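You operate a simulated robot arm through the tools that you are given. There is no shell and no other tool.

You are at the controls of a simulated robot arm. One attempt, no reset.

Task
Lock the orange lid in the nest, brush out its groove and roll fresh gasket in.
Fine: feed out the strip at the feeder; leave the lid locked; brush and roller go back. Set down upright: brush with the green grip, roller with the red grip. A coat counts when it lies all over at full strength: go over it till it gets no stronger. What is to be rubbed or washed off counts as gone when no trace of it is left.

Only the result counts: the job must be done as asked and must still hold three seconds after the hand-in. Knocking over, shifting, dropping, spilling or breaking anything else fails it. A push-on lid holds only when it is set on centred and level and pressed home; a screw cap is set on level and turned clockwise until tight.

Robot
A 6-joint arm with a two-finger parallel gripper, fixed in place. Base frame: the origin is at the foot of the arm, x ahead of it, y to its left, z up; the work surface is at about z = 0.74. Readings come in m, rad, newtons and seconds.
Its first joint turns from -2.897 to 2.897 rad. Payload 3.91 kg.
Tool frame: the origin (TCP) lies between the finger pads and is the grasp point; the fingertips stand 0.03 m ahead of it; z points along the fingers, y is the line along which they close. Largest opening 0.11 m; finger width 0.02, thickness 0.01; the body of the gripper, 0.048 by 0.112 m, starts 0.055 m behind the TCP.
Orientation is that of the tool frame in the base frame, as a unit quaternion [w, x, y, z]. With the fingers straight down and closing along the base's y, the tool's x points along the base's -x, its y along +y and its z along -z.

Tools
- The arm moves only by the tool apply_moves. Its argument "motion" is a list of rows, each a list of 7 numbers: the shift along the tool's x, y, z in units of 100 mm (1.0 is 100 mm), then the turn, a rotation vector about the tool's x, y, z in units of 180 degrees (1.0 is 180 degrees), then the finger opening in cm, from 0 to 11. In form: [[x, y, z, ax, ay, az, hand], ...]. A call has 1 to 20 rows; each row is the pose to reach, as a shift and turn from the pose commanded when the call began, along the tool's axes at that moment. A call with a number of a shift or a turn outside -1 to 1 is refused whole. Each row takes 0.2 s and may step no farther than 0.05 m and 0.15 rad from the row before; otherwise, or with a gripper value out of range, the whole call is refused. Where a pose cannot be reached the arm comes as near as it can. A force on the tool above 50 N (or 10 N above the force at the start of the call, whichever is more), or a blocked arm, ends the call early, and 0.2 s more pass. Each finger travels about 0.153 m/s and halts on what it meets, pressing with about 41 N; the grip force reading is that of the motor and also rises with nothing between the fingers. The clock runs only during rows and for 0.2 s after the last one: add rows that repeat a pose to give the fingers time. The reply holds the time, the measured pose of the TCP, the force on the tool along the base axes, the opening and the grip force, in the units named above and with some noise, with the torque about the TCP (base axes, N m) and any sound that the robot's microphone picked up.
- Cameras (640 x 400 px; columns grow to the right, rows downward): "scene" is fixed at [0.2185, 0.5008, 1.5488]; the picture's right is [-0.92, -0.39, 0.00], its down [-0.22, 0.53, -0.82] and it looks along [0.32, -0.76, -0.57] (base axes); focal length 354 px, centre (320, 200). "wrist" rides on the gripper at [0.072, 0.017, -0.103] in the tool frame; the picture's right is [-0.23, 0.97, 0.00], its down [-0.76, -0.18, -0.62] and it looks along [-0.61, -0.14, 0.78] (tool axes); focal length 222 px, centre (320, 200). There is no depth. A picture from a camera that has moved, and an enlarged one, comes with that camera's place and axes in the base frame and with its lens.
- capture(camera): a new picture of that camera. No time passes.
- zoom(camera, box): a new picture of the part [left, top, right, bottom] of that camera's present view, enlarged. No time passes.
- sign_off(): hands the job in; it is judged then, once.

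Places have to be worked out from the pictures, the camera data and where the tool is seen. Open the gripper and draw the arm clear of the work before you hand the job in, unless the task says otherwise.

The tools are called after "Emit:" as a command line: name --pt "numbers of a row" for each row, then --argument value for the rest, lists and objects as JSON in quotes. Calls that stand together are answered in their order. apply_moves: Moves the arm, as the interface text tells. Its arguments: {"type":"object","properties":{"motion":{"type":"array"}},"required":["motion"]} The other tools are called the same way: capture (camera) takes a picture; zoom (camera, box) takes an enlarged picture of a part of a camera's view; sign_off () hands the job in.

At the start:

```text
time: 0.0
position: [0.5457, -0.1138, 1.1085]
tool_rot: [-0.001, 0.0, 1.0, -0.001]
ft_force: [-0.7, -0.4, -0.1]
torque: [0.0, -0.02, -0.02]
width: 0.1099
grasp_force: 0.1
```

scene: 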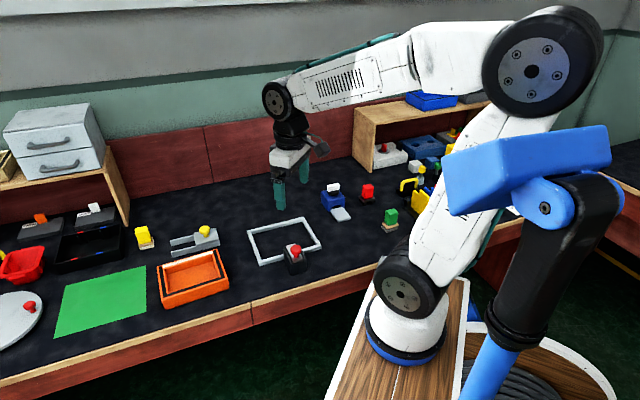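
wrist: 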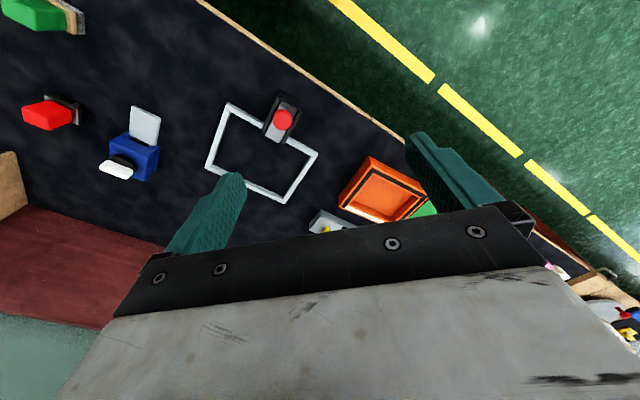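

I start by looking closely at the work area before moving anything.

Emit:
zoom --camera "scene" --box '[130, 170, 340, 320]'

Emit:
zoom --camera "scene" --box '[300, 130, 460, 240]'

Emit:
zoom --camera "scene" --box '[0, 180, 170, 350]'

Emit:
zoom --camera "wrist" --box '[0, 60, 220, 220]'

Emit:
zoom --camera "wrist" --box '[190, 80, 450, 250]'

```text
2.67 times, centred on (235, 245) of scene
camera zoom: at [0.2185, 0.5008, 1.5488], right [-0.92, -0.39, 0.0], down [-0.22, 0.53, -0.82], along [0.32, -0.76, -0.57], focal length 945 px, centre (547, 80)
```

zoom: 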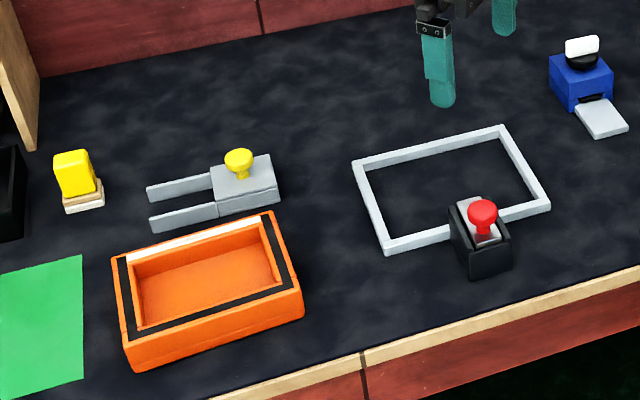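

```text
3.64 times, centred on (380, 185) of scene
camera zoom: at [0.2185, 0.5008, 1.5488], right [-0.92, -0.39, 0.0], down [-0.22, 0.53, -0.82], along [0.32, -0.76, -0.57], focal length 1288 px, centre (102, 254)
```

zoom: 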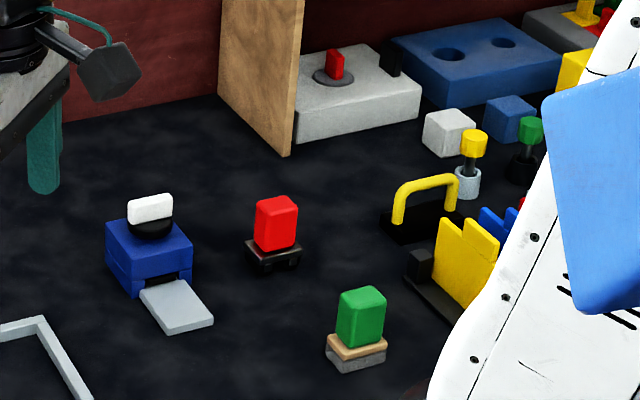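

```text
2.35 times, centred on (85, 265) of scene
camera zoom: at [0.2185, 0.5008, 1.5488], right [-0.92, -0.39, 0.0], down [-0.22, 0.53, -0.82], along [0.32, -0.76, -0.57], focal length 834 px, centre (873, 47)
```

zoom: 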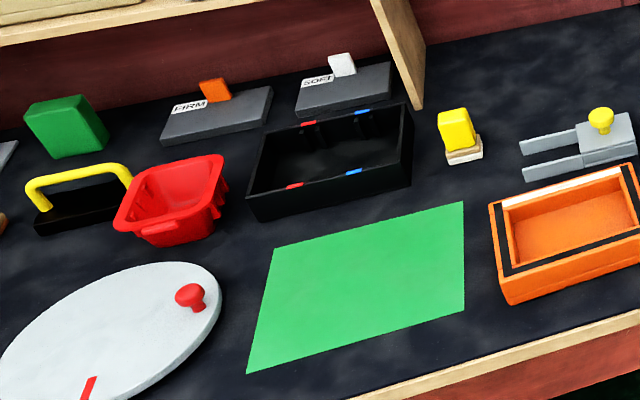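

```text
2.50 times, centred on (110, 140) of wrist
camera zoom: at [0.4734, -0.0964, 1.2123], right [0.23, 0.97, 0.0], down [0.76, -0.18, 0.62], along [0.61, -0.14, -0.78], focal length 555 px, centre (845, 350)
```

zoom: 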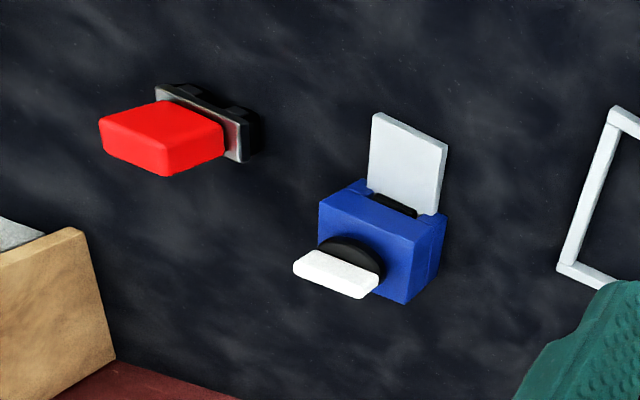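

```text
2.35 times, centred on (320, 165) of wrist
camera zoom: at [0.4734, -0.0964, 1.2123], right [0.23, 0.97, 0.0], down [0.76, -0.18, 0.62], along [0.61, -0.14, -0.78], focal length 523 px, centre (320, 282)
```

zoom: 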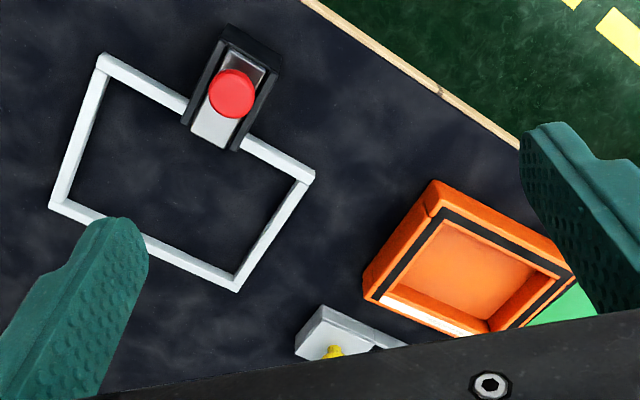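

The nest frame sits near (0.69,-0.31), the lid near (0.87,-0.04), and the feeder, red roller and green brush further toward -y. I enlarge each one to understand how it works.

Emit:
zoom --camera "scene" --box '[150, 240, 240, 310]'

Emit:
zoom --camera "scene" --box '[270, 235, 330, 280]'

Emit:
zoom --camera "scene" --box '[315, 175, 405, 235]'

Emit:
zoom --camera "wrist" --box '[330, 140, 450, 230]'

Emit:
zoom --camera "wrist" --box '[245, 85, 325, 150]'

Emit:
zoom --camera "wrist" --box '[0, 0, 120, 80]'

```text
5.71 times, centred on (195, 275) of scene
camera zoom: at [0.2185, 0.5008, 1.5488], right [-0.92, -0.39, 0.0], down [-0.22, 0.53, -0.82], along [0.32, -0.76, -0.57], focal length 2025 px, centre (1034, -229)
```

zoom: 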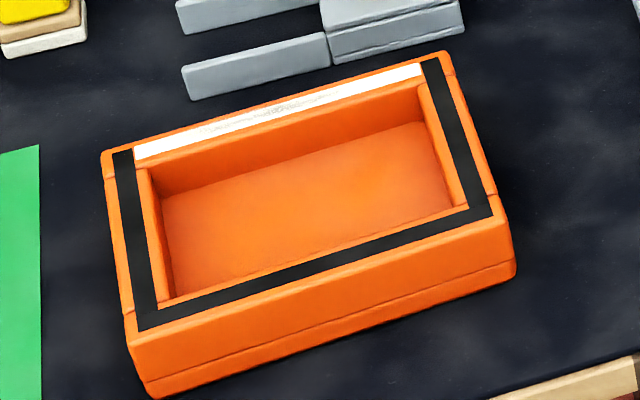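

```text
8.89 times, centred on (300, 258) of scene
camera zoom: at [0.2185, 0.5008, 1.5488], right [-0.92, -0.39, 0.0], down [-0.22, 0.53, -0.82], along [0.32, -0.76, -0.57], focal length 3150 px, centre (498, -311)
```

zoom: 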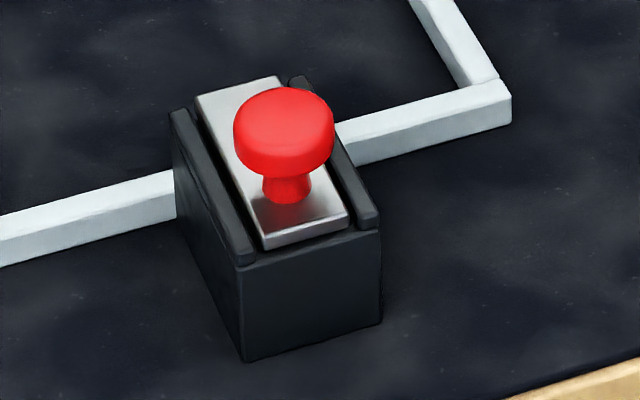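

```text
6.67 times, centred on (360, 205) of scene
camera zoom: at [0.2185, 0.5008, 1.5488], right [-0.92, -0.39, 0.0], down [-0.22, 0.53, -0.82], along [0.32, -0.76, -0.57], focal length 2362 px, centre (53, 167)
```

zoom: 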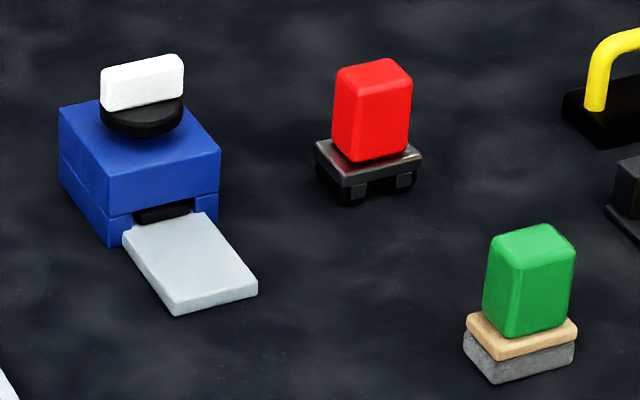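

```text
4.44 times, centred on (390, 185) of wrist
camera zoom: at [0.4734, -0.0964, 1.2123], right [0.23, 0.97, 0.0], down [0.76, -0.18, 0.62], along [0.61, -0.14, -0.78], focal length 987 px, centre (9, 267)
```

zoom: 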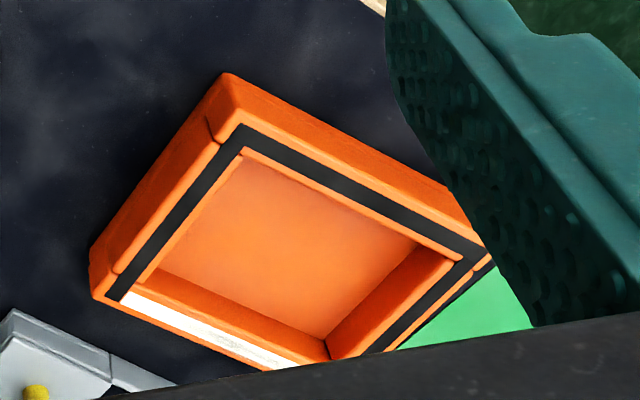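

```text
6.15 times, centred on (285, 118) of wrist
camera zoom: at [0.4734, -0.0964, 1.2123], right [0.23, 0.97, 0.0], down [0.76, -0.18, 0.62], along [0.61, -0.14, -0.78], focal length 1367 px, centre (535, 708)
```

zoom: 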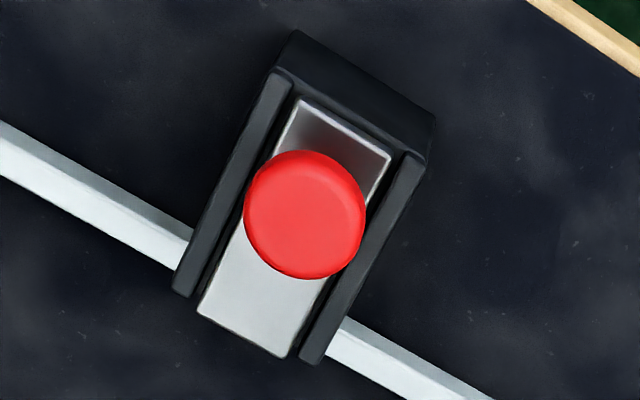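

```text
5.00 times, centred on (60, 40) of wrist
camera zoom: at [0.4734, -0.0964, 1.2123], right [0.23, 0.97, 0.0], down [0.76, -0.18, 0.62], along [0.61, -0.14, -0.78], focal length 1111 px, centre (1620, 1000)
```

zoom: 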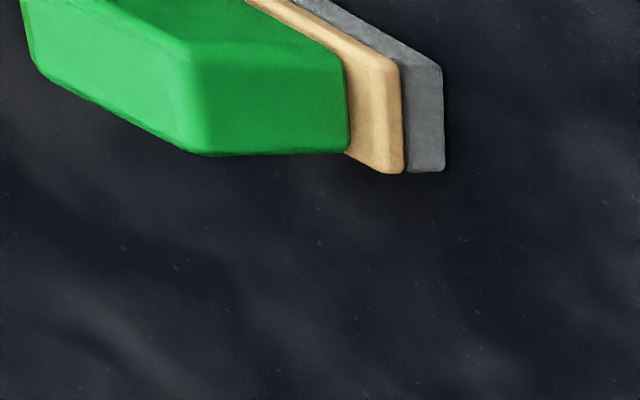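

The lid measures about 0.18 x 0.13 m, turned about 48°, and the nest is turned about 45°. I move the hand over toward the lid for a closer view with the wrist camera.

Emit:
apply_moves --pt "-0.4 0.2 0.1 0 0 0 11" --pt "-0.8 0.4 0.3 0 0 0 11" --pt "-1 0.6 0.5 0 0 0 11"

Emit:
apply_moves --pt "-0.4 0.1 0.1 0 0 0 11" --pt "-0.8 0.2 0.3 0 0 0 11" --pt "-1 0.2 0.4 0 0 0 11"

Emit:
capture --camera "wrist"

```text
time: 0.8
position: [0.646, -0.056, 1.0585]
tool_rot: [0.001, 0.001, 1.0, -0.001]
ft_force: [-0.1, -1.0, 0.2]
torque: [-0.01, -0.02, -0.03]
width: 0.1102
grasp_force: 0.0
```

```text
time: 1.6
position: [0.7466, -0.0341, 1.018]
tool_rot: [0.002, 0.002, 1.0, -0.001]
ft_force: [-0.7, 0.6, 0.2]
torque: [0.01, -0.04, -0.03]
width: 0.1102
grasp_force: 0.0
```

```text
taken
camera wrist: at [0.6748, -0.0163, 1.122], right [0.23, 0.97, 0.0], down [0.76, -0.18, 0.62], along [0.61, -0.14, -0.78], focal length 222 px, centre (320, 200)
```

wrist: 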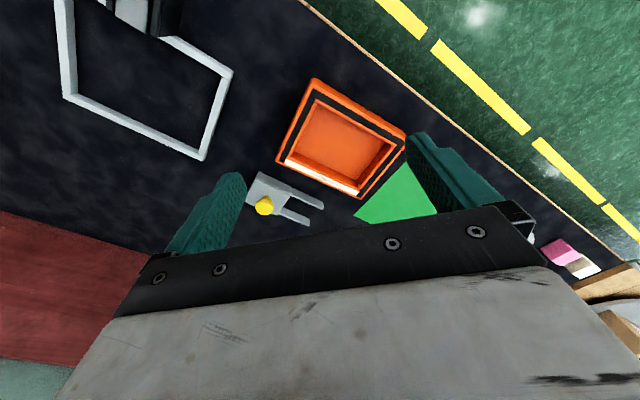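

The lid is clear in this view, so I enlarge it and the yellow-knobbed fork next to it.

Emit:
zoom --camera "wrist" --box '[260, 65, 420, 210]'

Emit:
zoom --camera "wrist" --box '[230, 160, 350, 235]'

Emit:
zoom --camera "wrist" --box '[30, 0, 250, 170]'

```text
2.76 times, centred on (340, 138) of wrist
camera zoom: at [0.6748, -0.0163, 1.122], right [0.23, 0.97, 0.0], down [0.76, -0.18, 0.62], along [0.61, -0.14, -0.78], focal length 613 px, centre (265, 372)
```

zoom: 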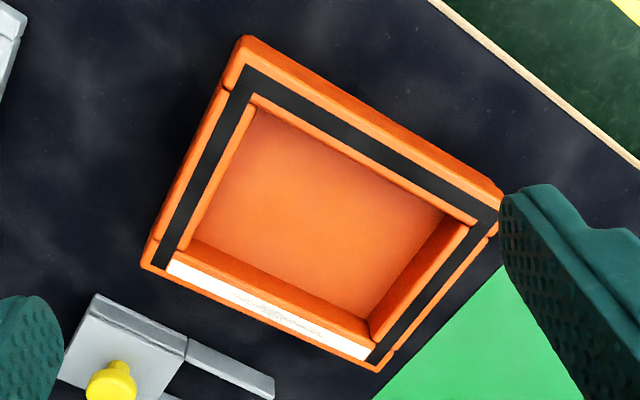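

```text
5.33 times, centred on (290, 198) of wrist
camera zoom: at [0.6748, -0.0163, 1.122], right [0.23, 0.97, 0.0], down [0.76, -0.18, 0.62], along [0.61, -0.14, -0.78], focal length 1185 px, centre (480, 213)
```

zoom: 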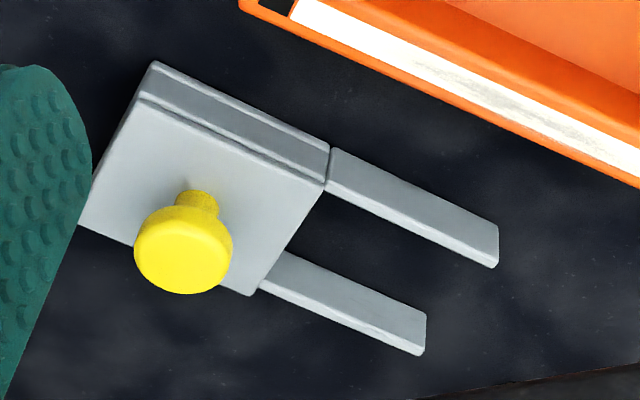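

```text
2.35 times, centred on (140, 85) of wrist
camera zoom: at [0.6748, -0.0163, 1.122], right [0.23, 0.97, 0.0], down [0.76, -0.18, 0.62], along [0.61, -0.14, -0.78], focal length 523 px, centre (744, 471)
```

zoom: 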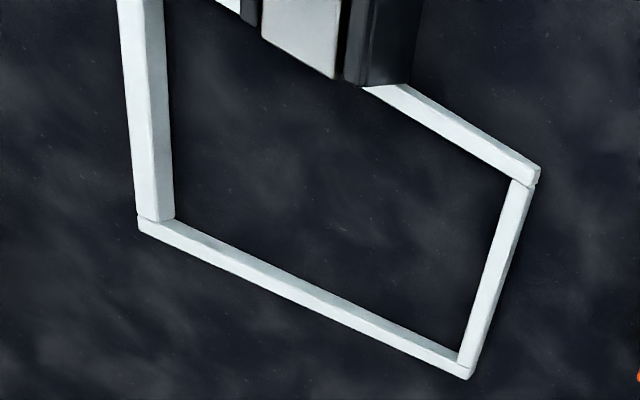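

The white, streaked section of the groove is on the lid's far long side. Before grasping, I want a near view of the nest and clamp, to see how the bolt locks and how tall things are.

Emit:
apply_moves --pt "0.25 -0.33 0 0 0 0 11" --pt "0.5 -0.66 0.0 0 0 0 11" --pt "0.75 -1 0.0 0 0 0 11"

Emit:
apply_moves --pt "0.2 -0.3 0 0 0 0 11" --pt "0.4 -0.6 0.2 0 0 0 11" --pt "0.5 -0.8 0.4 0 0 0 11"

Emit:
capture --camera "wrist"

Emit:
zoom --camera "wrist" --box '[220, 20, 420, 145]'

```text
time: 2.4
position: [0.6682, -0.1325, 1.0189]
tool_rot: [0.0, 0.0, 1.0, -0.001]
ft_force: [0.1, -0.4, 0.1]
torque: [0.03, -0.02, -0.02]
width: 0.11
grasp_force: 0.1
```

```text
time: 3.2
position: [0.6184, -0.2118, 0.9795]
tool_rot: [0.001, 0.0, 1.0, -0.001]
ft_force: [-0.2, -0.1, 0.7]
torque: [0.0, 0.02, -0.04]
width: 0.1098
grasp_force: 0.0
```

```text
taken
camera wrist: at [0.5473, -0.1948, 1.0835], right [0.23, 0.97, 0.0], down [0.76, -0.18, 0.62], along [0.61, -0.14, -0.78], focal length 222 px, centre (320, 200)
```

wrist: 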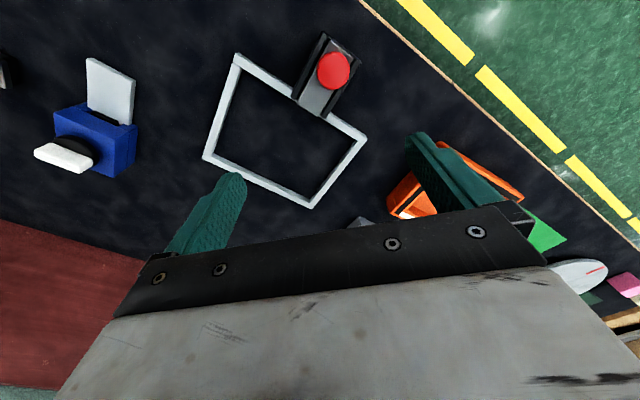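

```text
3.20 times, centred on (320, 82) of wrist
camera zoom: at [0.5473, -0.1948, 1.0835], right [0.23, 0.97, 0.0], down [0.76, -0.18, 0.62], along [0.61, -0.14, -0.78], focal length 711 px, centre (320, 576)
```

zoom: 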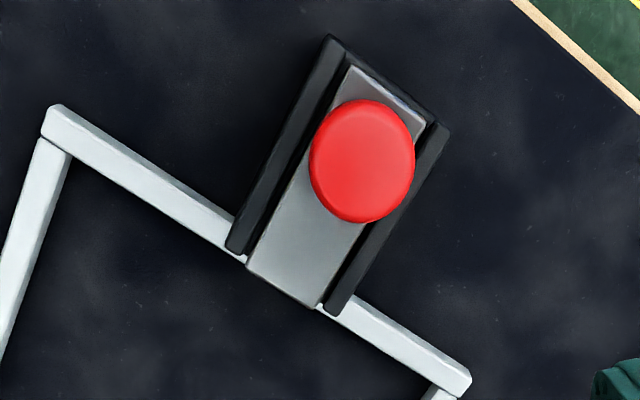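

The bolt sits at about z 0.797, just above the lid top at about 0.784, so it slides over the lid's near rim. The nest is centred near (0.688,-0.291) at 45° with an inner size of about 0.186 x 0.148. I go over the lid's far wall and turn the hand so the fingers close across that wall.

Emit:
apply_moves --pt "-0.33 0.25 0 0 0 0 11" --pt "-0.67 0.5 0 0 0 0 11" --pt "-1 0.75 0 0 0 0 11"

Emit:
apply_moves --pt "-0.33 0.25 0 0 0 0 11" --pt "-0.67 0.5 0 0 0 0 11" --pt "-1 0.75 0 0 0 0 11"

Emit:
apply_moves --pt "-0.1 0 0 0 0 -0.045 11" --pt "-0.2 0 0 0 0 -0.09 11" --pt "-0.3 0 0 0 0 -0.135 11" --pt "-0.4 0 0 0 0 -0.18 11" --pt "-0.5 0 0 0 0 -0.225 11" --pt "-0.6 0 0 0 0 -0.2694 11" --pt "-0.6 0 0 0 0 -0.2694 11"

Emit:
capture --camera "wrist"

```text
time: 4.0
position: [0.7197, -0.1388, 0.9758]
tool_rot: [0.001, 0.001, 1.0, -0.001]
ft_force: [0.0, -0.8, -0.5]
torque: [-0.01, -0.02, -0.01]
width: 0.1101
grasp_force: 0.1
```

```text
time: 4.8
position: [0.82, -0.0645, 0.9793]
tool_rot: [0.0, 0.001, 1.0, -0.001]
ft_force: [-0.7, -0.5, 0.1]
torque: [0.02, -0.02, 0.02]
width: 0.1103
grasp_force: 0.1
```

```text
time: 6.4
position: [0.8796, -0.0633, 0.9773]
tool_rot: [0.0, -0.411, 0.912, -0.001]
ft_force: [0.6, -0.1, 0.3]
torque: [0.02, -0.01, 0.0]
width: 0.1102
grasp_force: 0.1
```

```text
taken
camera wrist: at [0.8208, -0.1064, 1.0819], right [-0.58, 0.81, 0.0], down [0.64, 0.45, 0.62], along [0.51, 0.36, -0.78], focal length 222 px, centre (320, 200)
```

wrist: 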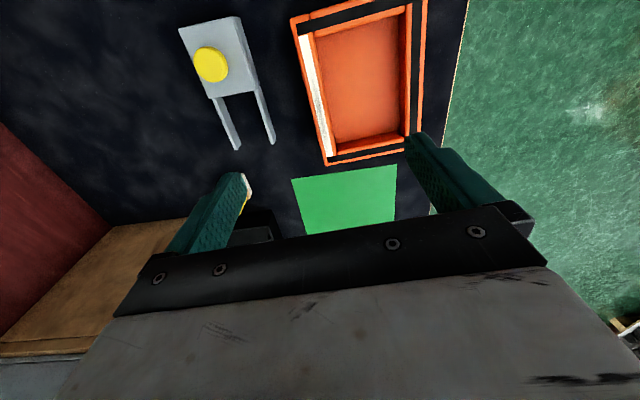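

The white strip's centre line is about 6 mm further out than the hand, and the hand is about 9 mm short of the lid's middle. I correct that, narrow the fingers to 6 cm and come down part way to check.

Emit:
apply_moves --pt "-0.09 -0.06 0 0 0 0 7" --pt "-0.09 -0.06 0.4 0 0 0 6" --pt "-0.09 -0.06 0.8 0 0 0 6" --pt "-0.09 -0.06 1 0 0 0 6" --pt "-0.09 -0.06 1 0 0 0 6"

Emit:
capture --camera "wrist"

Emit:
zoom --camera "scene" --box '[130, 180, 260, 310]'

```text
time: 7.6
position: [0.8914, -0.0608, 0.8784]
tool_rot: [0.0, -0.412, 0.911, 0.0]
ft_force: [0.2, -0.1, -0.5]
torque: [0.0, -0.01, -0.02]
width: 0.06
grasp_force: 0.1
```

```text
taken
camera wrist: at [0.8312, -0.103, 0.9827], right [-0.58, 0.82, 0.0], down [0.64, 0.45, 0.62], along [0.51, 0.36, -0.78], focal length 222 px, centre (320, 200)
```

wrist: 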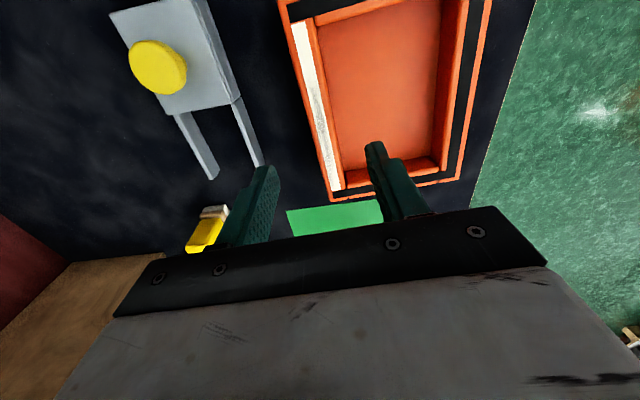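

```text
3.08 times, centred on (195, 245) of scene
camera zoom: at [0.2185, 0.5008, 1.5488], right [-0.92, -0.39, 0.0], down [-0.22, 0.53, -0.82], along [0.32, -0.76, -0.57], focal length 1090 px, centre (705, 62)
```

zoom: 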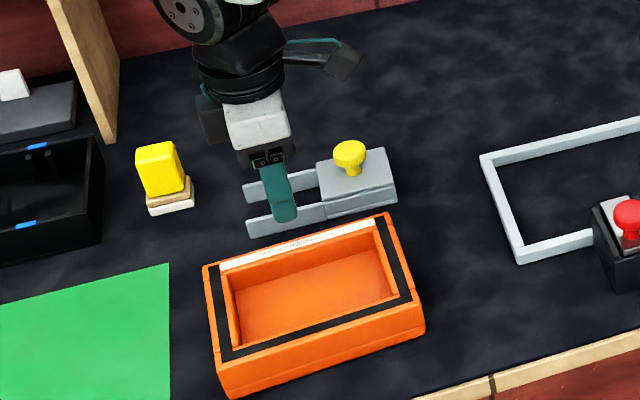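

The wall's centre line is within 3 mm of the hand. I lower to grip depth, with the fingertips about 18 mm above the table, and close on the wall.

Emit:
apply_moves --pt "0 0.025 0.3 0 0 0 6" --pt "0 0.025 0.6 0 0 0 6" --pt "0 0.025 0.8 0 0 0 6" --pt "0 0.025 0.9 0 0 0 6" --pt "0 0.025 0.9 0 0 0 6"

Emit:
apply_moves --pt "0 0 0 0 0 0 3" --pt "0 0 0 0 0 0 0" --pt "0 0 0 0 0 0 0" --pt "0 0 0 0 0 0 0"

Emit:
capture --camera "wrist"

Emit:
zoom --camera "scene" --box '[130, 180, 260, 310]'

```text
time: 8.8
position: [0.8897, -0.0596, 0.7895]
tool_rot: [0.001, -0.411, 0.911, -0.001]
ft_force: [-1.7, -1.7, 10.6]
torque: [0.19, 0.32, 0.04]
width: 0.0602
grasp_force: 0.4
```

```text
time: 9.8
position: [0.8889, -0.0611, 0.7904]
tool_rot: [0.001, -0.41, 0.912, -0.002]
ft_force: [7.6, -2.3, 14.4]
torque: [0.47, -0.4, -0.15]
width: 0.0218
grasp_force: 40.9
```

```text
taken
camera wrist: at [0.8298, -0.1028, 0.8942], right [-0.58, 0.82, 0.0], down [0.64, 0.45, 0.62], along [0.51, 0.36, -0.78], focal length 222 px, centre (320, 200)
```

wrist: 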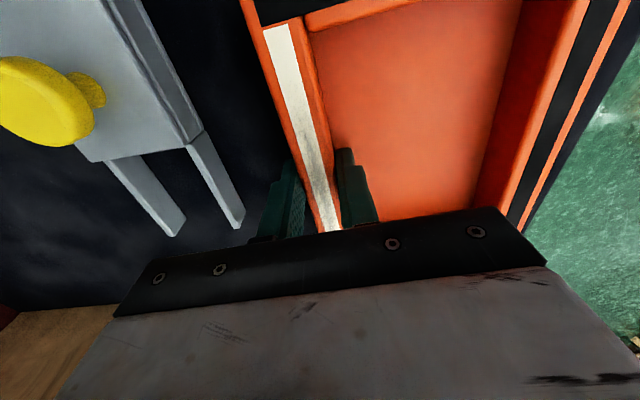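

```text
3.08 times, centred on (195, 245) of scene
camera zoom: at [0.2185, 0.5008, 1.5488], right [-0.92, -0.39, 0.0], down [-0.22, 0.53, -0.82], along [0.32, -0.76, -0.57], focal length 1090 px, centre (705, 62)
```

zoom: 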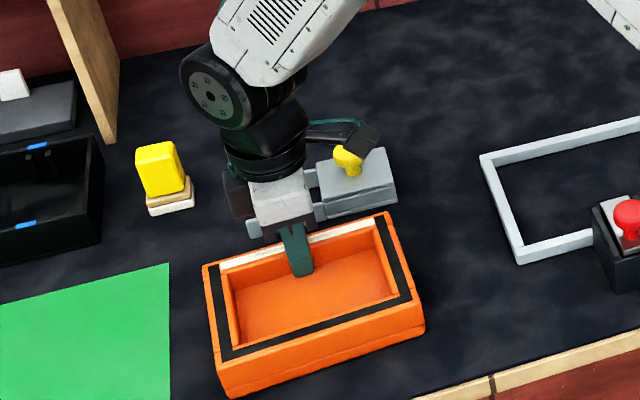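

The grip holds the wall at 21.8 mm with the inner fingertip just touching the tray floor. I lift slowly and check that the lid hangs level.

Emit:
apply_moves --pt "0 0 -0.1 0 0 0 0" --pt "0 0 -0.3 0 0 0 0" --pt "0 0 -0.6 0 0 0 0" --pt "0 0 -1 0 0 0 0" --pt "0 0 -1 0 0 0 0"

Emit:
capture --camera "wrist"

Emit:
capture --camera "scene"

```text
time: 11.0
position: [0.8885, -0.0596, 0.8864]
tool_rot: [0.0, -0.411, 0.912, -0.001]
ft_force: [0.8, -0.1, -1.9]
torque: [-0.1, -0.1, 0.03]
width: 0.0215
grasp_force: 41.0
```

```text
taken
camera wrist: at [0.8283, -0.1023, 0.9912], right [-0.58, 0.82, 0.0], down [0.64, 0.45, 0.62], along [0.51, 0.36, -0.78], focal length 222 px, centre (320, 200)
```

wrist: 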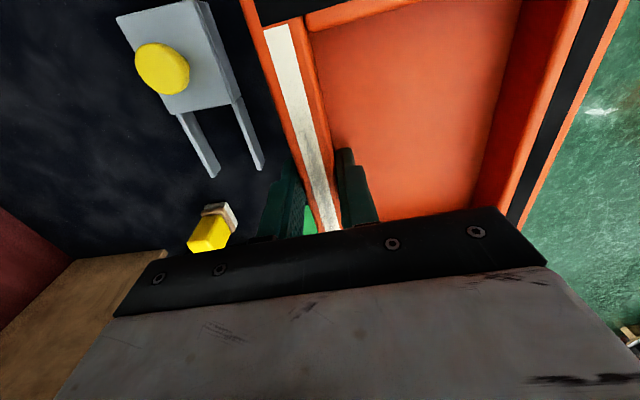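

```text
taken
```

scene: 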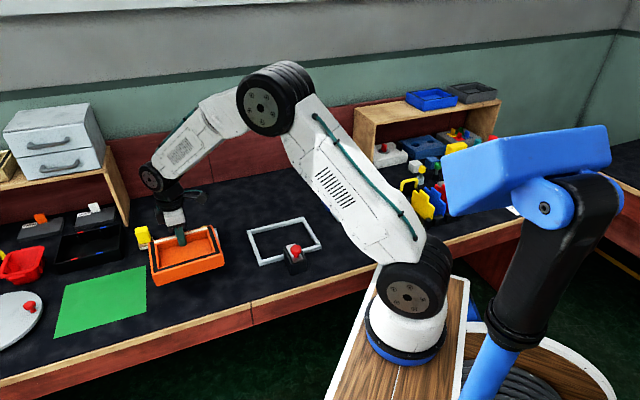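

The lid hangs level and undisturbed. I enlarge the wrist view to measure how the lid sits in the hand before carrying it.

Emit:
zoom --camera "wrist" --box '[230, 0, 390, 100]'

Emit:
zoom --camera "wrist" --box '[230, 100, 390, 200]'

Emit:
zoom --camera "wrist" --box '[480, 0, 640, 100]'

Emit:
zoom --camera "scene" --box '[130, 200, 250, 300]'

```text
4.00 times, centred on (310, 50) of wrist
camera zoom: at [0.8283, -0.1023, 0.9912], right [-0.58, 0.82, 0.0], down [0.64, 0.45, 0.62], along [0.51, 0.36, -0.78], focal length 888 px, centre (360, 800)
```

zoom: 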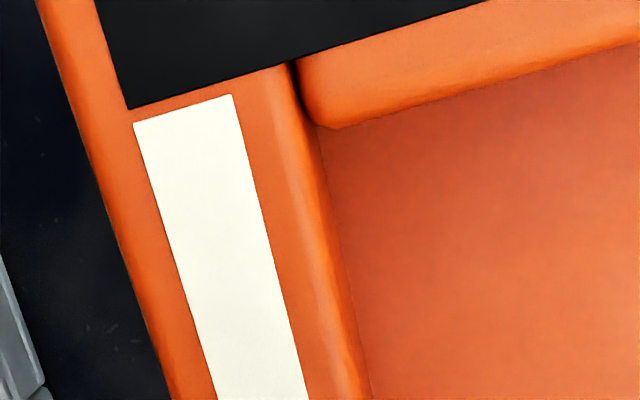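

```text
4.00 times, centred on (310, 150) of wrist
camera zoom: at [0.8283, -0.1023, 0.9912], right [-0.58, 0.82, 0.0], down [0.64, 0.45, 0.62], along [0.51, 0.36, -0.78], focal length 888 px, centre (360, 400)
```

zoom: 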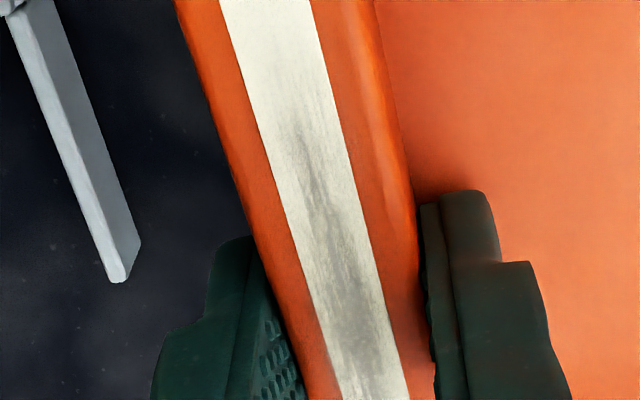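

```text
4.00 times, centred on (560, 50) of wrist
camera zoom: at [0.8283, -0.1023, 0.9912], right [-0.58, 0.82, 0.0], down [0.64, 0.45, 0.62], along [0.51, 0.36, -0.78], focal length 888 px, centre (-640, 800)
```

zoom: 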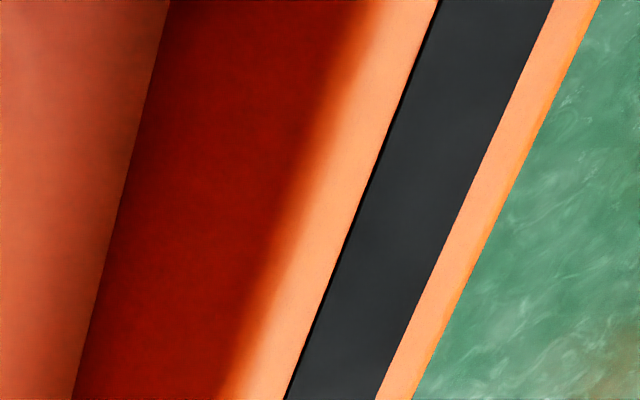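

```text
4.00 times, centred on (190, 250) of scene
camera zoom: at [0.2185, 0.5008, 1.5488], right [-0.92, -0.39, 0.0], down [-0.22, 0.53, -0.82], along [0.32, -0.76, -0.57], focal length 1417 px, centre (840, 0)
```

zoom: 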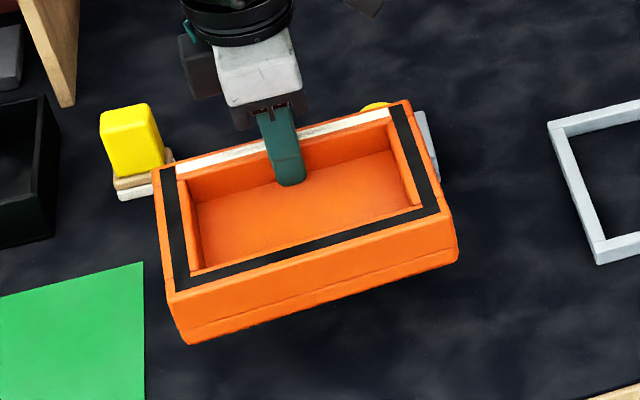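

Lid in hand: 136 mm wide, its centre about 58 mm along tool +y and level with the TCP along tool x. I raise it a bit more and carry it along its long axis toward the nest.

Emit:
apply_moves --pt "0 0 -0.3 0 0 0 0" --pt "0.3 -0.06 -0.3 0 0 0 0" --pt "0.6 -0.13 -0.3 0 0 0 0" --pt "1 -0.2 -0.3 0 0 0 0"

Emit:
apply_moves --pt "0.35 -0.06 0 0 0 0 0" --pt "0.7 -0.13 0 0 0 0 0" --pt "1 -0.2 0 0 0 0 0"

Emit:
apply_moves --pt "0.35 -0.06 0 0 0 0.009 0" --pt "0.7 -0.13 0 0 0 0.0185 0" --pt "1 -0.2 0 0 0 0.0185 0" --pt "1 -0.2 0 0 0 0.0185 0"

Emit:
capture --camera "wrist"

Emit:
zoom --camera "scene" --box '[210, 170, 350, 290]'

```text
time: 12.0
position: [0.8366, -0.148, 0.9199]
tool_rot: [-0.001, -0.411, 0.912, -0.001]
ft_force: [-0.9, -0.1, -2.5]
torque: [-0.06, -0.09, 0.01]
width: 0.0219
grasp_force: 40.6
```

```text
time: 12.8
position: [0.7856, -0.2347, 0.9152]
tool_rot: [-0.001, -0.411, 0.912, -0.001]
ft_force: [1.0, 0.6, -2.5]
torque: [-0.08, -0.09, 0.02]
width: 0.0217
grasp_force: 41.1
```

```text
time: 13.8
position: [0.7342, -0.3224, 0.9194]
tool_rot: [0.001, -0.383, 0.924, -0.001]
ft_force: [-0.2, 0.3, -1.5]
torque: [-0.1, -0.11, 0.0]
width: 0.0212
grasp_force: 41.3
```

```text
taken
camera wrist: at [0.6717, -0.362, 1.0233], right [-0.53, 0.85, 0.0], down [0.66, 0.42, 0.62], along [0.53, 0.33, -0.78], focal length 222 px, centre (320, 200)
```

wrist: 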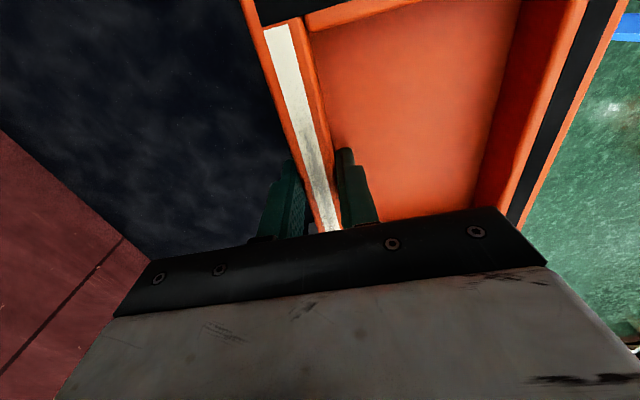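

```text
3.33 times, centred on (280, 230) of scene
camera zoom: at [0.2185, 0.5008, 1.5488], right [-0.92, -0.39, 0.0], down [-0.22, 0.53, -0.82], along [0.32, -0.76, -0.57], focal length 1181 px, centre (453, 100)
```

zoom: 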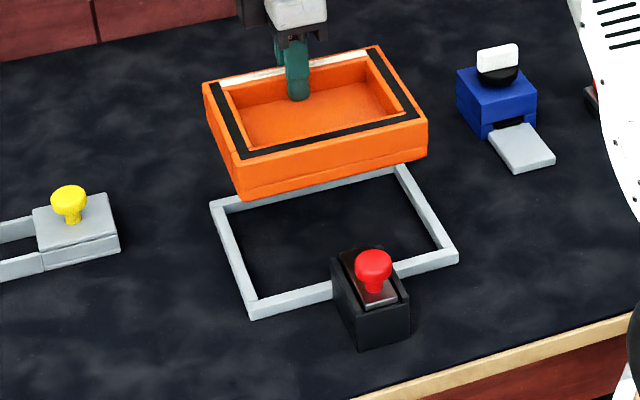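

The lid is aligned at 45° above the nest. I shift about 9 mm further along the long axis and lower it to just above the frame for a check.

Emit:
apply_moves --pt "0.094 -0.008 0 0 0 0 0" --pt "0.094 -0.008 0.3 0 0 0 0" --pt "0.094 -0.008 0.6 0 0 0 0" --pt "0.094 -0.008 0.9 0 0 0 0" --pt "0.094 -0.008 1 0 0 0 0" --pt "0.094 -0.008 1 0 0 0 0"

Emit:
zoom --camera "scene" --box '[230, 190, 350, 290]'

Emit:
capture --camera "wrist"

```text
time: 15.2
position: [0.7286, -0.3307, 0.8181]
tool_rot: [0.001, -0.383, 0.924, -0.001]
ft_force: [0.7, -0.2, -1.6]
torque: [-0.08, -0.09, 0.03]
width: 0.0219
grasp_force: 41.2
```

```text
4.00 times, centred on (290, 240) of scene
camera zoom: at [0.2185, 0.5008, 1.5488], right [-0.92, -0.39, 0.0], down [-0.22, 0.53, -0.82], along [0.32, -0.76, -0.57], focal length 1417 px, centre (440, 40)
```

zoom: 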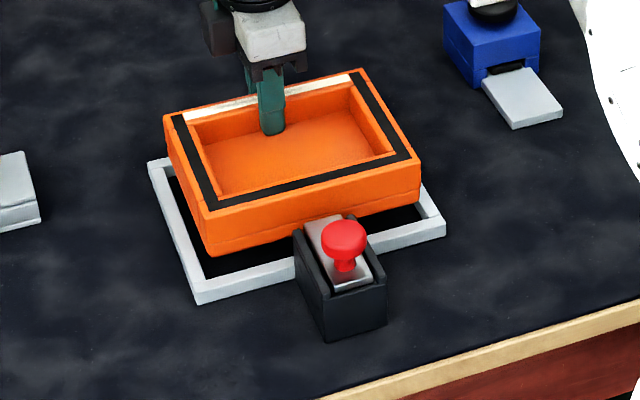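

```text
taken
camera wrist: at [0.6665, -0.3692, 0.9229], right [-0.53, 0.85, 0.0], down [0.66, 0.42, 0.62], along [0.53, 0.33, -0.78], focal length 222 px, centre (320, 200)
```

wrist: 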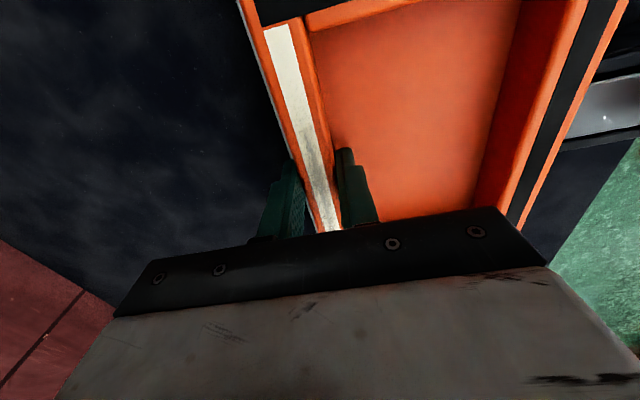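

I enlarge the frame corners to compare the gaps at each end before dropping the lid in.

Emit:
zoom --camera "scene" --box '[264, 225, 304, 265]'

Emit:
zoom --camera "scene" --box '[320, 225, 350, 255]'

```text
10.00 times, centred on (284, 245) of scene
camera zoom: at [0.2185, 0.5008, 1.5488], right [-0.92, -0.39, 0.0], down [-0.22, 0.53, -0.82], along [0.32, -0.76, -0.57], focal length 3543 px, centre (680, -250)
```

zoom: 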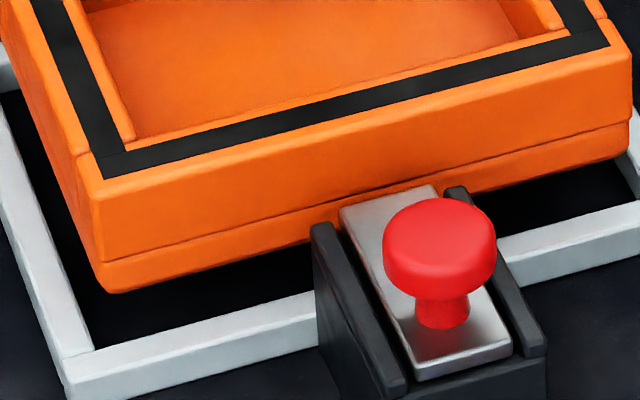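

```text
13.33 times, centred on (335, 240) of scene
camera zoom: at [0.2185, 0.5008, 1.5488], right [-0.92, -0.39, 0.0], down [-0.22, 0.53, -0.82], along [0.32, -0.76, -0.57], focal length 4724 px, centre (120, -333)
```

zoom: 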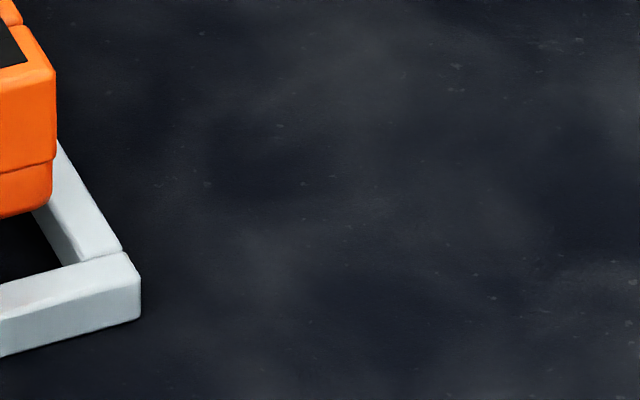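

The end gaps come out at about 6.6 mm and 1.7 mm, so I shift 2.5 mm to centre the lid. Then I lower it into the frame.

Emit:
apply_moves --pt "-0.025 -0.015 0 0 0 0 0" --pt "-0.025 -0.015 0.1 0 0 0 0" --pt "-0.025 -0.015 0.2 0 0 0 0" --pt "-0.025 -0.015 0.29 0 0 0 0" --pt "-0.025 -0.015 0.29 0 0 0 0"

Emit:
zoom --camera "scene" --box '[240, 195, 340, 280]'

Emit:
capture --camera "wrist"

```text
time: 16.4
position: [0.7327, -0.3305, 0.7901]
tool_rot: [0.0, -0.383, 0.924, -0.002]
ft_force: [-0.7, 0.3, 8.3]
torque: [0.18, 0.22, -0.03]
width: 0.0217
grasp_force: 41.3
```

```text
4.71 times, centred on (290, 238) of scene
camera zoom: at [0.2185, 0.5008, 1.5488], right [-0.92, -0.39, 0.0], down [-0.22, 0.53, -0.82], along [0.32, -0.76, -0.57], focal length 1667 px, centre (461, 24)
```

zoom: 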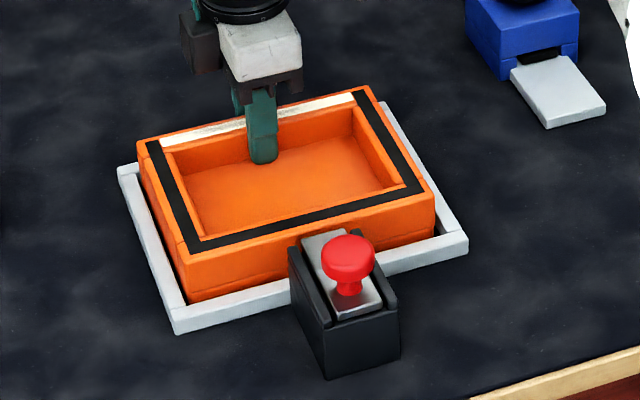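

```text
taken
camera wrist: at [0.6697, -0.37, 0.8943], right [-0.53, 0.85, 0.0], down [0.66, 0.42, 0.62], along [0.53, 0.33, -0.78], focal length 222 px, centre (320, 200)
```

wrist: 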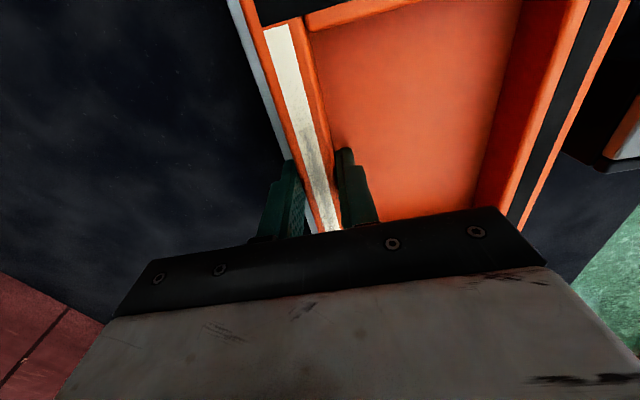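

The lid is down inside the frame, resting on the table, with about 8 N of contact. I open the fingers and lift clear, then check.

Emit:
apply_moves --pt "0 0 0 0 0 0 3" --pt "0 0 0 0 0 0 5" --pt "0 0 0 0 0 0 5" --pt "0 0 -0.2 0 0 0 5" --pt "0 0 -0.6 0 0 0 5" --pt "0 0 -1 0 0 0 5" --pt "0 0 -1 0 0 0 5"

Emit:
capture --camera "wrist"

Emit:
zoom --camera "scene" --box '[240, 195, 340, 280]'

```text
time: 18.0
position: [0.732, -0.3301, 0.8898]
tool_rot: [0.0, -0.383, 0.924, -0.001]
ft_force: [-0.3, -0.1, 0.7]
torque: [0.03, 0.0, 0.04]
width: 0.0501
grasp_force: 0.0
```

```text
taken
camera wrist: at [0.6694, -0.3688, 0.994], right [-0.53, 0.85, 0.0], down [0.66, 0.42, 0.62], along [0.53, 0.33, -0.78], focal length 222 px, centre (320, 200)
```

wrist: 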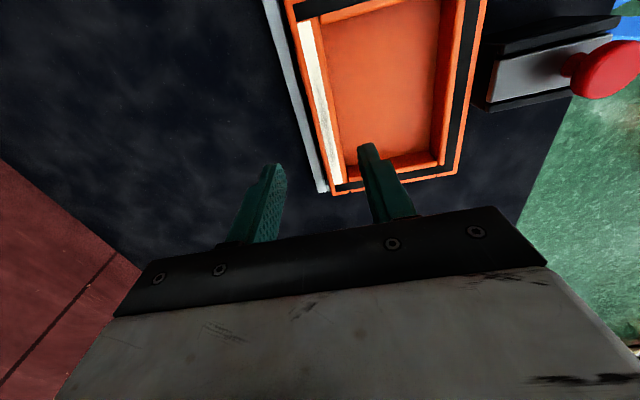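

```text
4.71 times, centred on (290, 238) of scene
camera zoom: at [0.2185, 0.5008, 1.5488], right [-0.92, -0.39, 0.0], down [-0.22, 0.53, -0.82], along [0.32, -0.76, -0.57], focal length 1667 px, centre (461, 24)
```

zoom: 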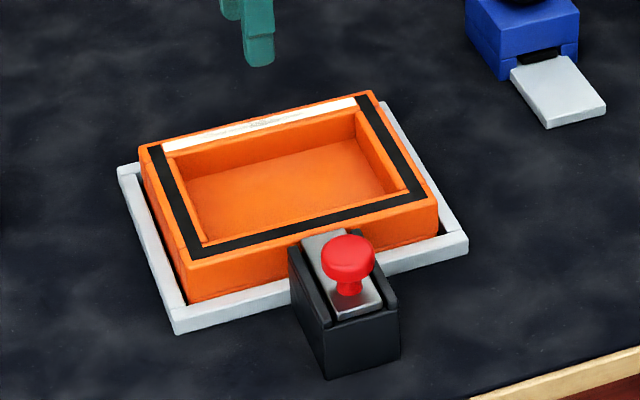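

The lid sits centred in the nest. Next I move over the red knob at about (0.587,-0.189), keeping the closing direction along the bolt's slide, to grip it and slide the bolt over the rim.

Emit:
apply_moves --pt "0 0.3 -0.4 0 0 0 6" --pt "0 0.65 -0.4 0 0 0 7" --pt "0 1 -0.4 0 0 0 7"

Emit:
apply_moves --pt "0 0.35 0 0 0 0 7" --pt "0 0.7 0 0 0 0 7" --pt "0.02 1 0 0 0 0 7" --pt "0.02 1 0 0 0 0 7"

Emit:
capture --camera "wrist"

Emit:
zoom --camera "wrist" --box '[240, 40, 400, 150]'

```text
time: 18.8
position: [0.6603, -0.2593, 0.9283]
tool_rot: [0.0, -0.384, 0.923, -0.001]
ft_force: [0.0, -1.2, -0.6]
torque: [0.02, -0.01, 0.03]
width: 0.07
grasp_force: 0.1
```

```text
time: 19.8
position: [0.5871, -0.1902, 0.9294]
tool_rot: [0.0, -0.383, 0.924, -0.001]
ft_force: [0.1, -0.6, 0.6]
torque: [0.02, 0.02, 0.03]
width: 0.0701
grasp_force: 0.0
```

```text
taken
camera wrist: at [0.525, -0.2302, 1.0329], right [-0.53, 0.85, 0.0], down [0.66, 0.42, 0.62], along [0.53, 0.33, -0.78], focal length 222 px, centre (320, 200)
```

wrist: 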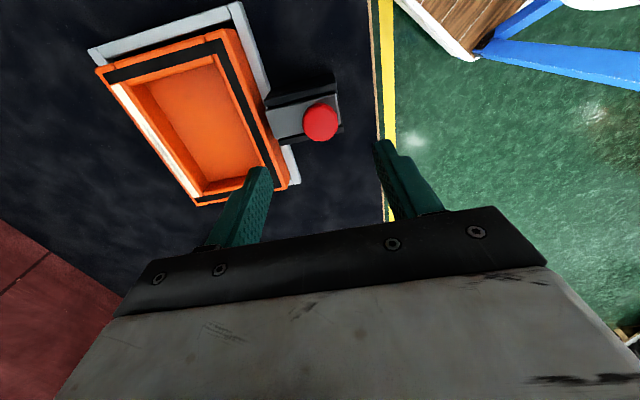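

```text
3.64 times, centred on (320, 95) of wrist
camera zoom: at [0.525, -0.2302, 1.0329], right [-0.53, 0.85, 0.0], down [0.66, 0.42, 0.62], along [0.53, 0.33, -0.78], focal length 808 px, centre (320, 582)
```

zoom: 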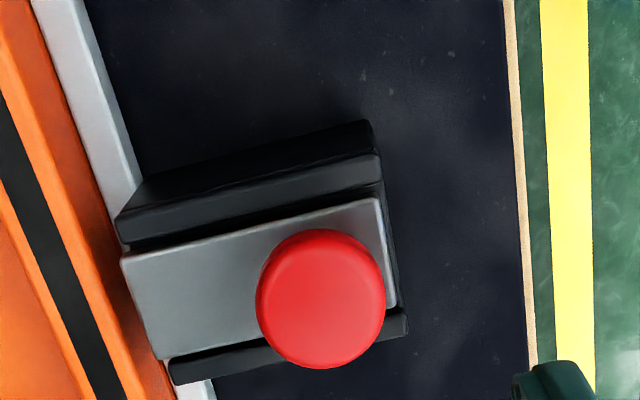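

The knob is within 3 mm of straight below the TCP. I come down so the fingertips stay above the bolt plate and close on the knob head.

Emit:
apply_moves --pt "0.03 0.01 0.3 0 0 0 7" --pt "0.03 0.01 0.6 0 0 0 7" --pt "0.03 0.01 0.86 0 0 0 7" --pt "0.03 0.01 0.86 0 0 0 7"

Emit:
apply_moves --pt "0 0 0 0 0 0 4" --pt "0 0 0 0 0 0 2" --pt "0 0 0 0 0 0 2" --pt "0 0 0 0 0 0 2"

Emit:
zoom --camera "scene" --box '[250, 190, 350, 280]'

```text
time: 20.8
position: [0.5859, -0.191, 0.8419]
tool_rot: [0.0, -0.384, 0.923, -0.001]
ft_force: [-0.4, 0.2, -0.3]
torque: [0.0, 0.0, 0.03]
width: 0.0702
grasp_force: 0.0
```

```text
time: 21.8
position: [0.5864, -0.1918, 0.8428]
tool_rot: [0.0, -0.383, 0.924, 0.0]
ft_force: [5.7, -4.6, -1.0]
torque: [-0.07, -0.21, 0.0]
width: 0.0331
grasp_force: 44.4
```

```text
4.44 times, centred on (300, 235) of scene
camera zoom: at [0.2185, 0.5008, 1.5488], right [-0.92, -0.39, 0.0], down [-0.22, 0.53, -0.82], along [0.32, -0.76, -0.57], focal length 1575 px, centre (409, 44)
```

zoom: 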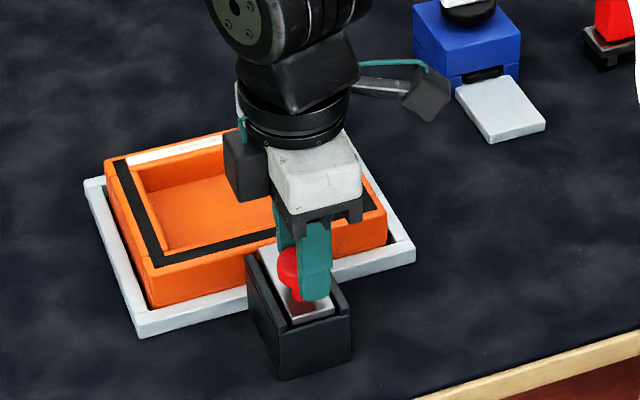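

The knob is held at 33 mm. I slide the bolt toward the lid in small steps, watching for resistance.

Emit:
apply_moves --pt "0 -0.05 0 0 0 0 2" --pt "0 -0.1 0 0 0 0 2" --pt "0 -0.15 0 0 0 0 2" --pt "0 -0.2 0 0 0 0 2"

Emit:
zoom --camera "scene" --box '[250, 190, 350, 280]'

```text
time: 22.8
position: [0.5997, -0.2057, 0.8434]
tool_rot: [0.0, -0.384, 0.923, 0.0]
ft_force: [7.7, 10.0, -4.3]
torque: [0.18, 0.04, 0.06]
width: 0.0331
grasp_force: 44.6
```

```text
4.44 times, centred on (300, 235) of scene
camera zoom: at [0.2185, 0.5008, 1.5488], right [-0.92, -0.39, 0.0], down [-0.22, 0.53, -0.82], along [0.32, -0.76, -0.57], focal length 1575 px, centre (409, 44)
```

zoom: 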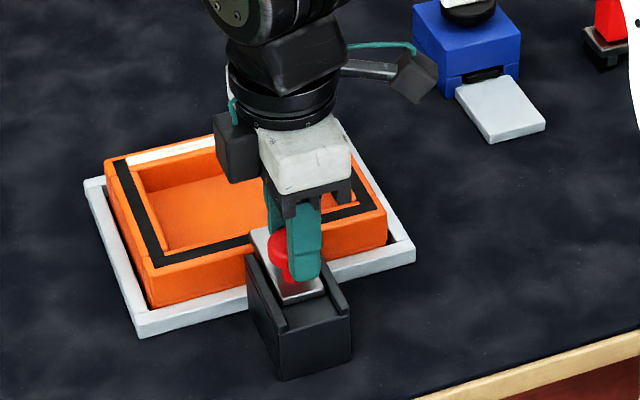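

The bolt now overlaps the rim. A sideways rail force of about 12 N shows up, so I ease 1 mm toward +t and keep sliding.

Emit:
apply_moves --pt "-0.01 -0.05 0 0 0 0 2" --pt "-0.01 -0.1 0 0 0 0 2" --pt "-0.01 -0.15 0 0 0 0 2" --pt "-0.01 -0.2 0 0 0 0 2"

Emit:
zoom --camera "scene" --box '[250, 190, 350, 280]'

```text
time: 23.8
position: [0.6082, -0.2129, 0.8426]
tool_rot: [-0.005, -0.384, 0.923, 0.005]
ft_force: [-5.0, 25.0, 26.0]
torque: [0.86, 0.2, 0.06]
width: 0.0328
grasp_force: 45.1
stopped in row 4: the force on the tool passed its limit at 57 N (the readings are from after the stop); the commanded pose is now the measured one
```

```text
4.44 times, centred on (300, 235) of scene
camera zoom: at [0.2185, 0.5008, 1.5488], right [-0.92, -0.39, 0.0], down [-0.22, 0.53, -0.82], along [0.32, -0.76, -0.57], focal length 1575 px, centre (409, 44)
```

zoom: 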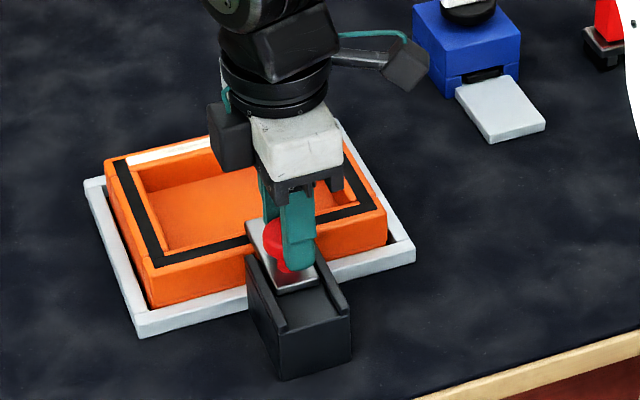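

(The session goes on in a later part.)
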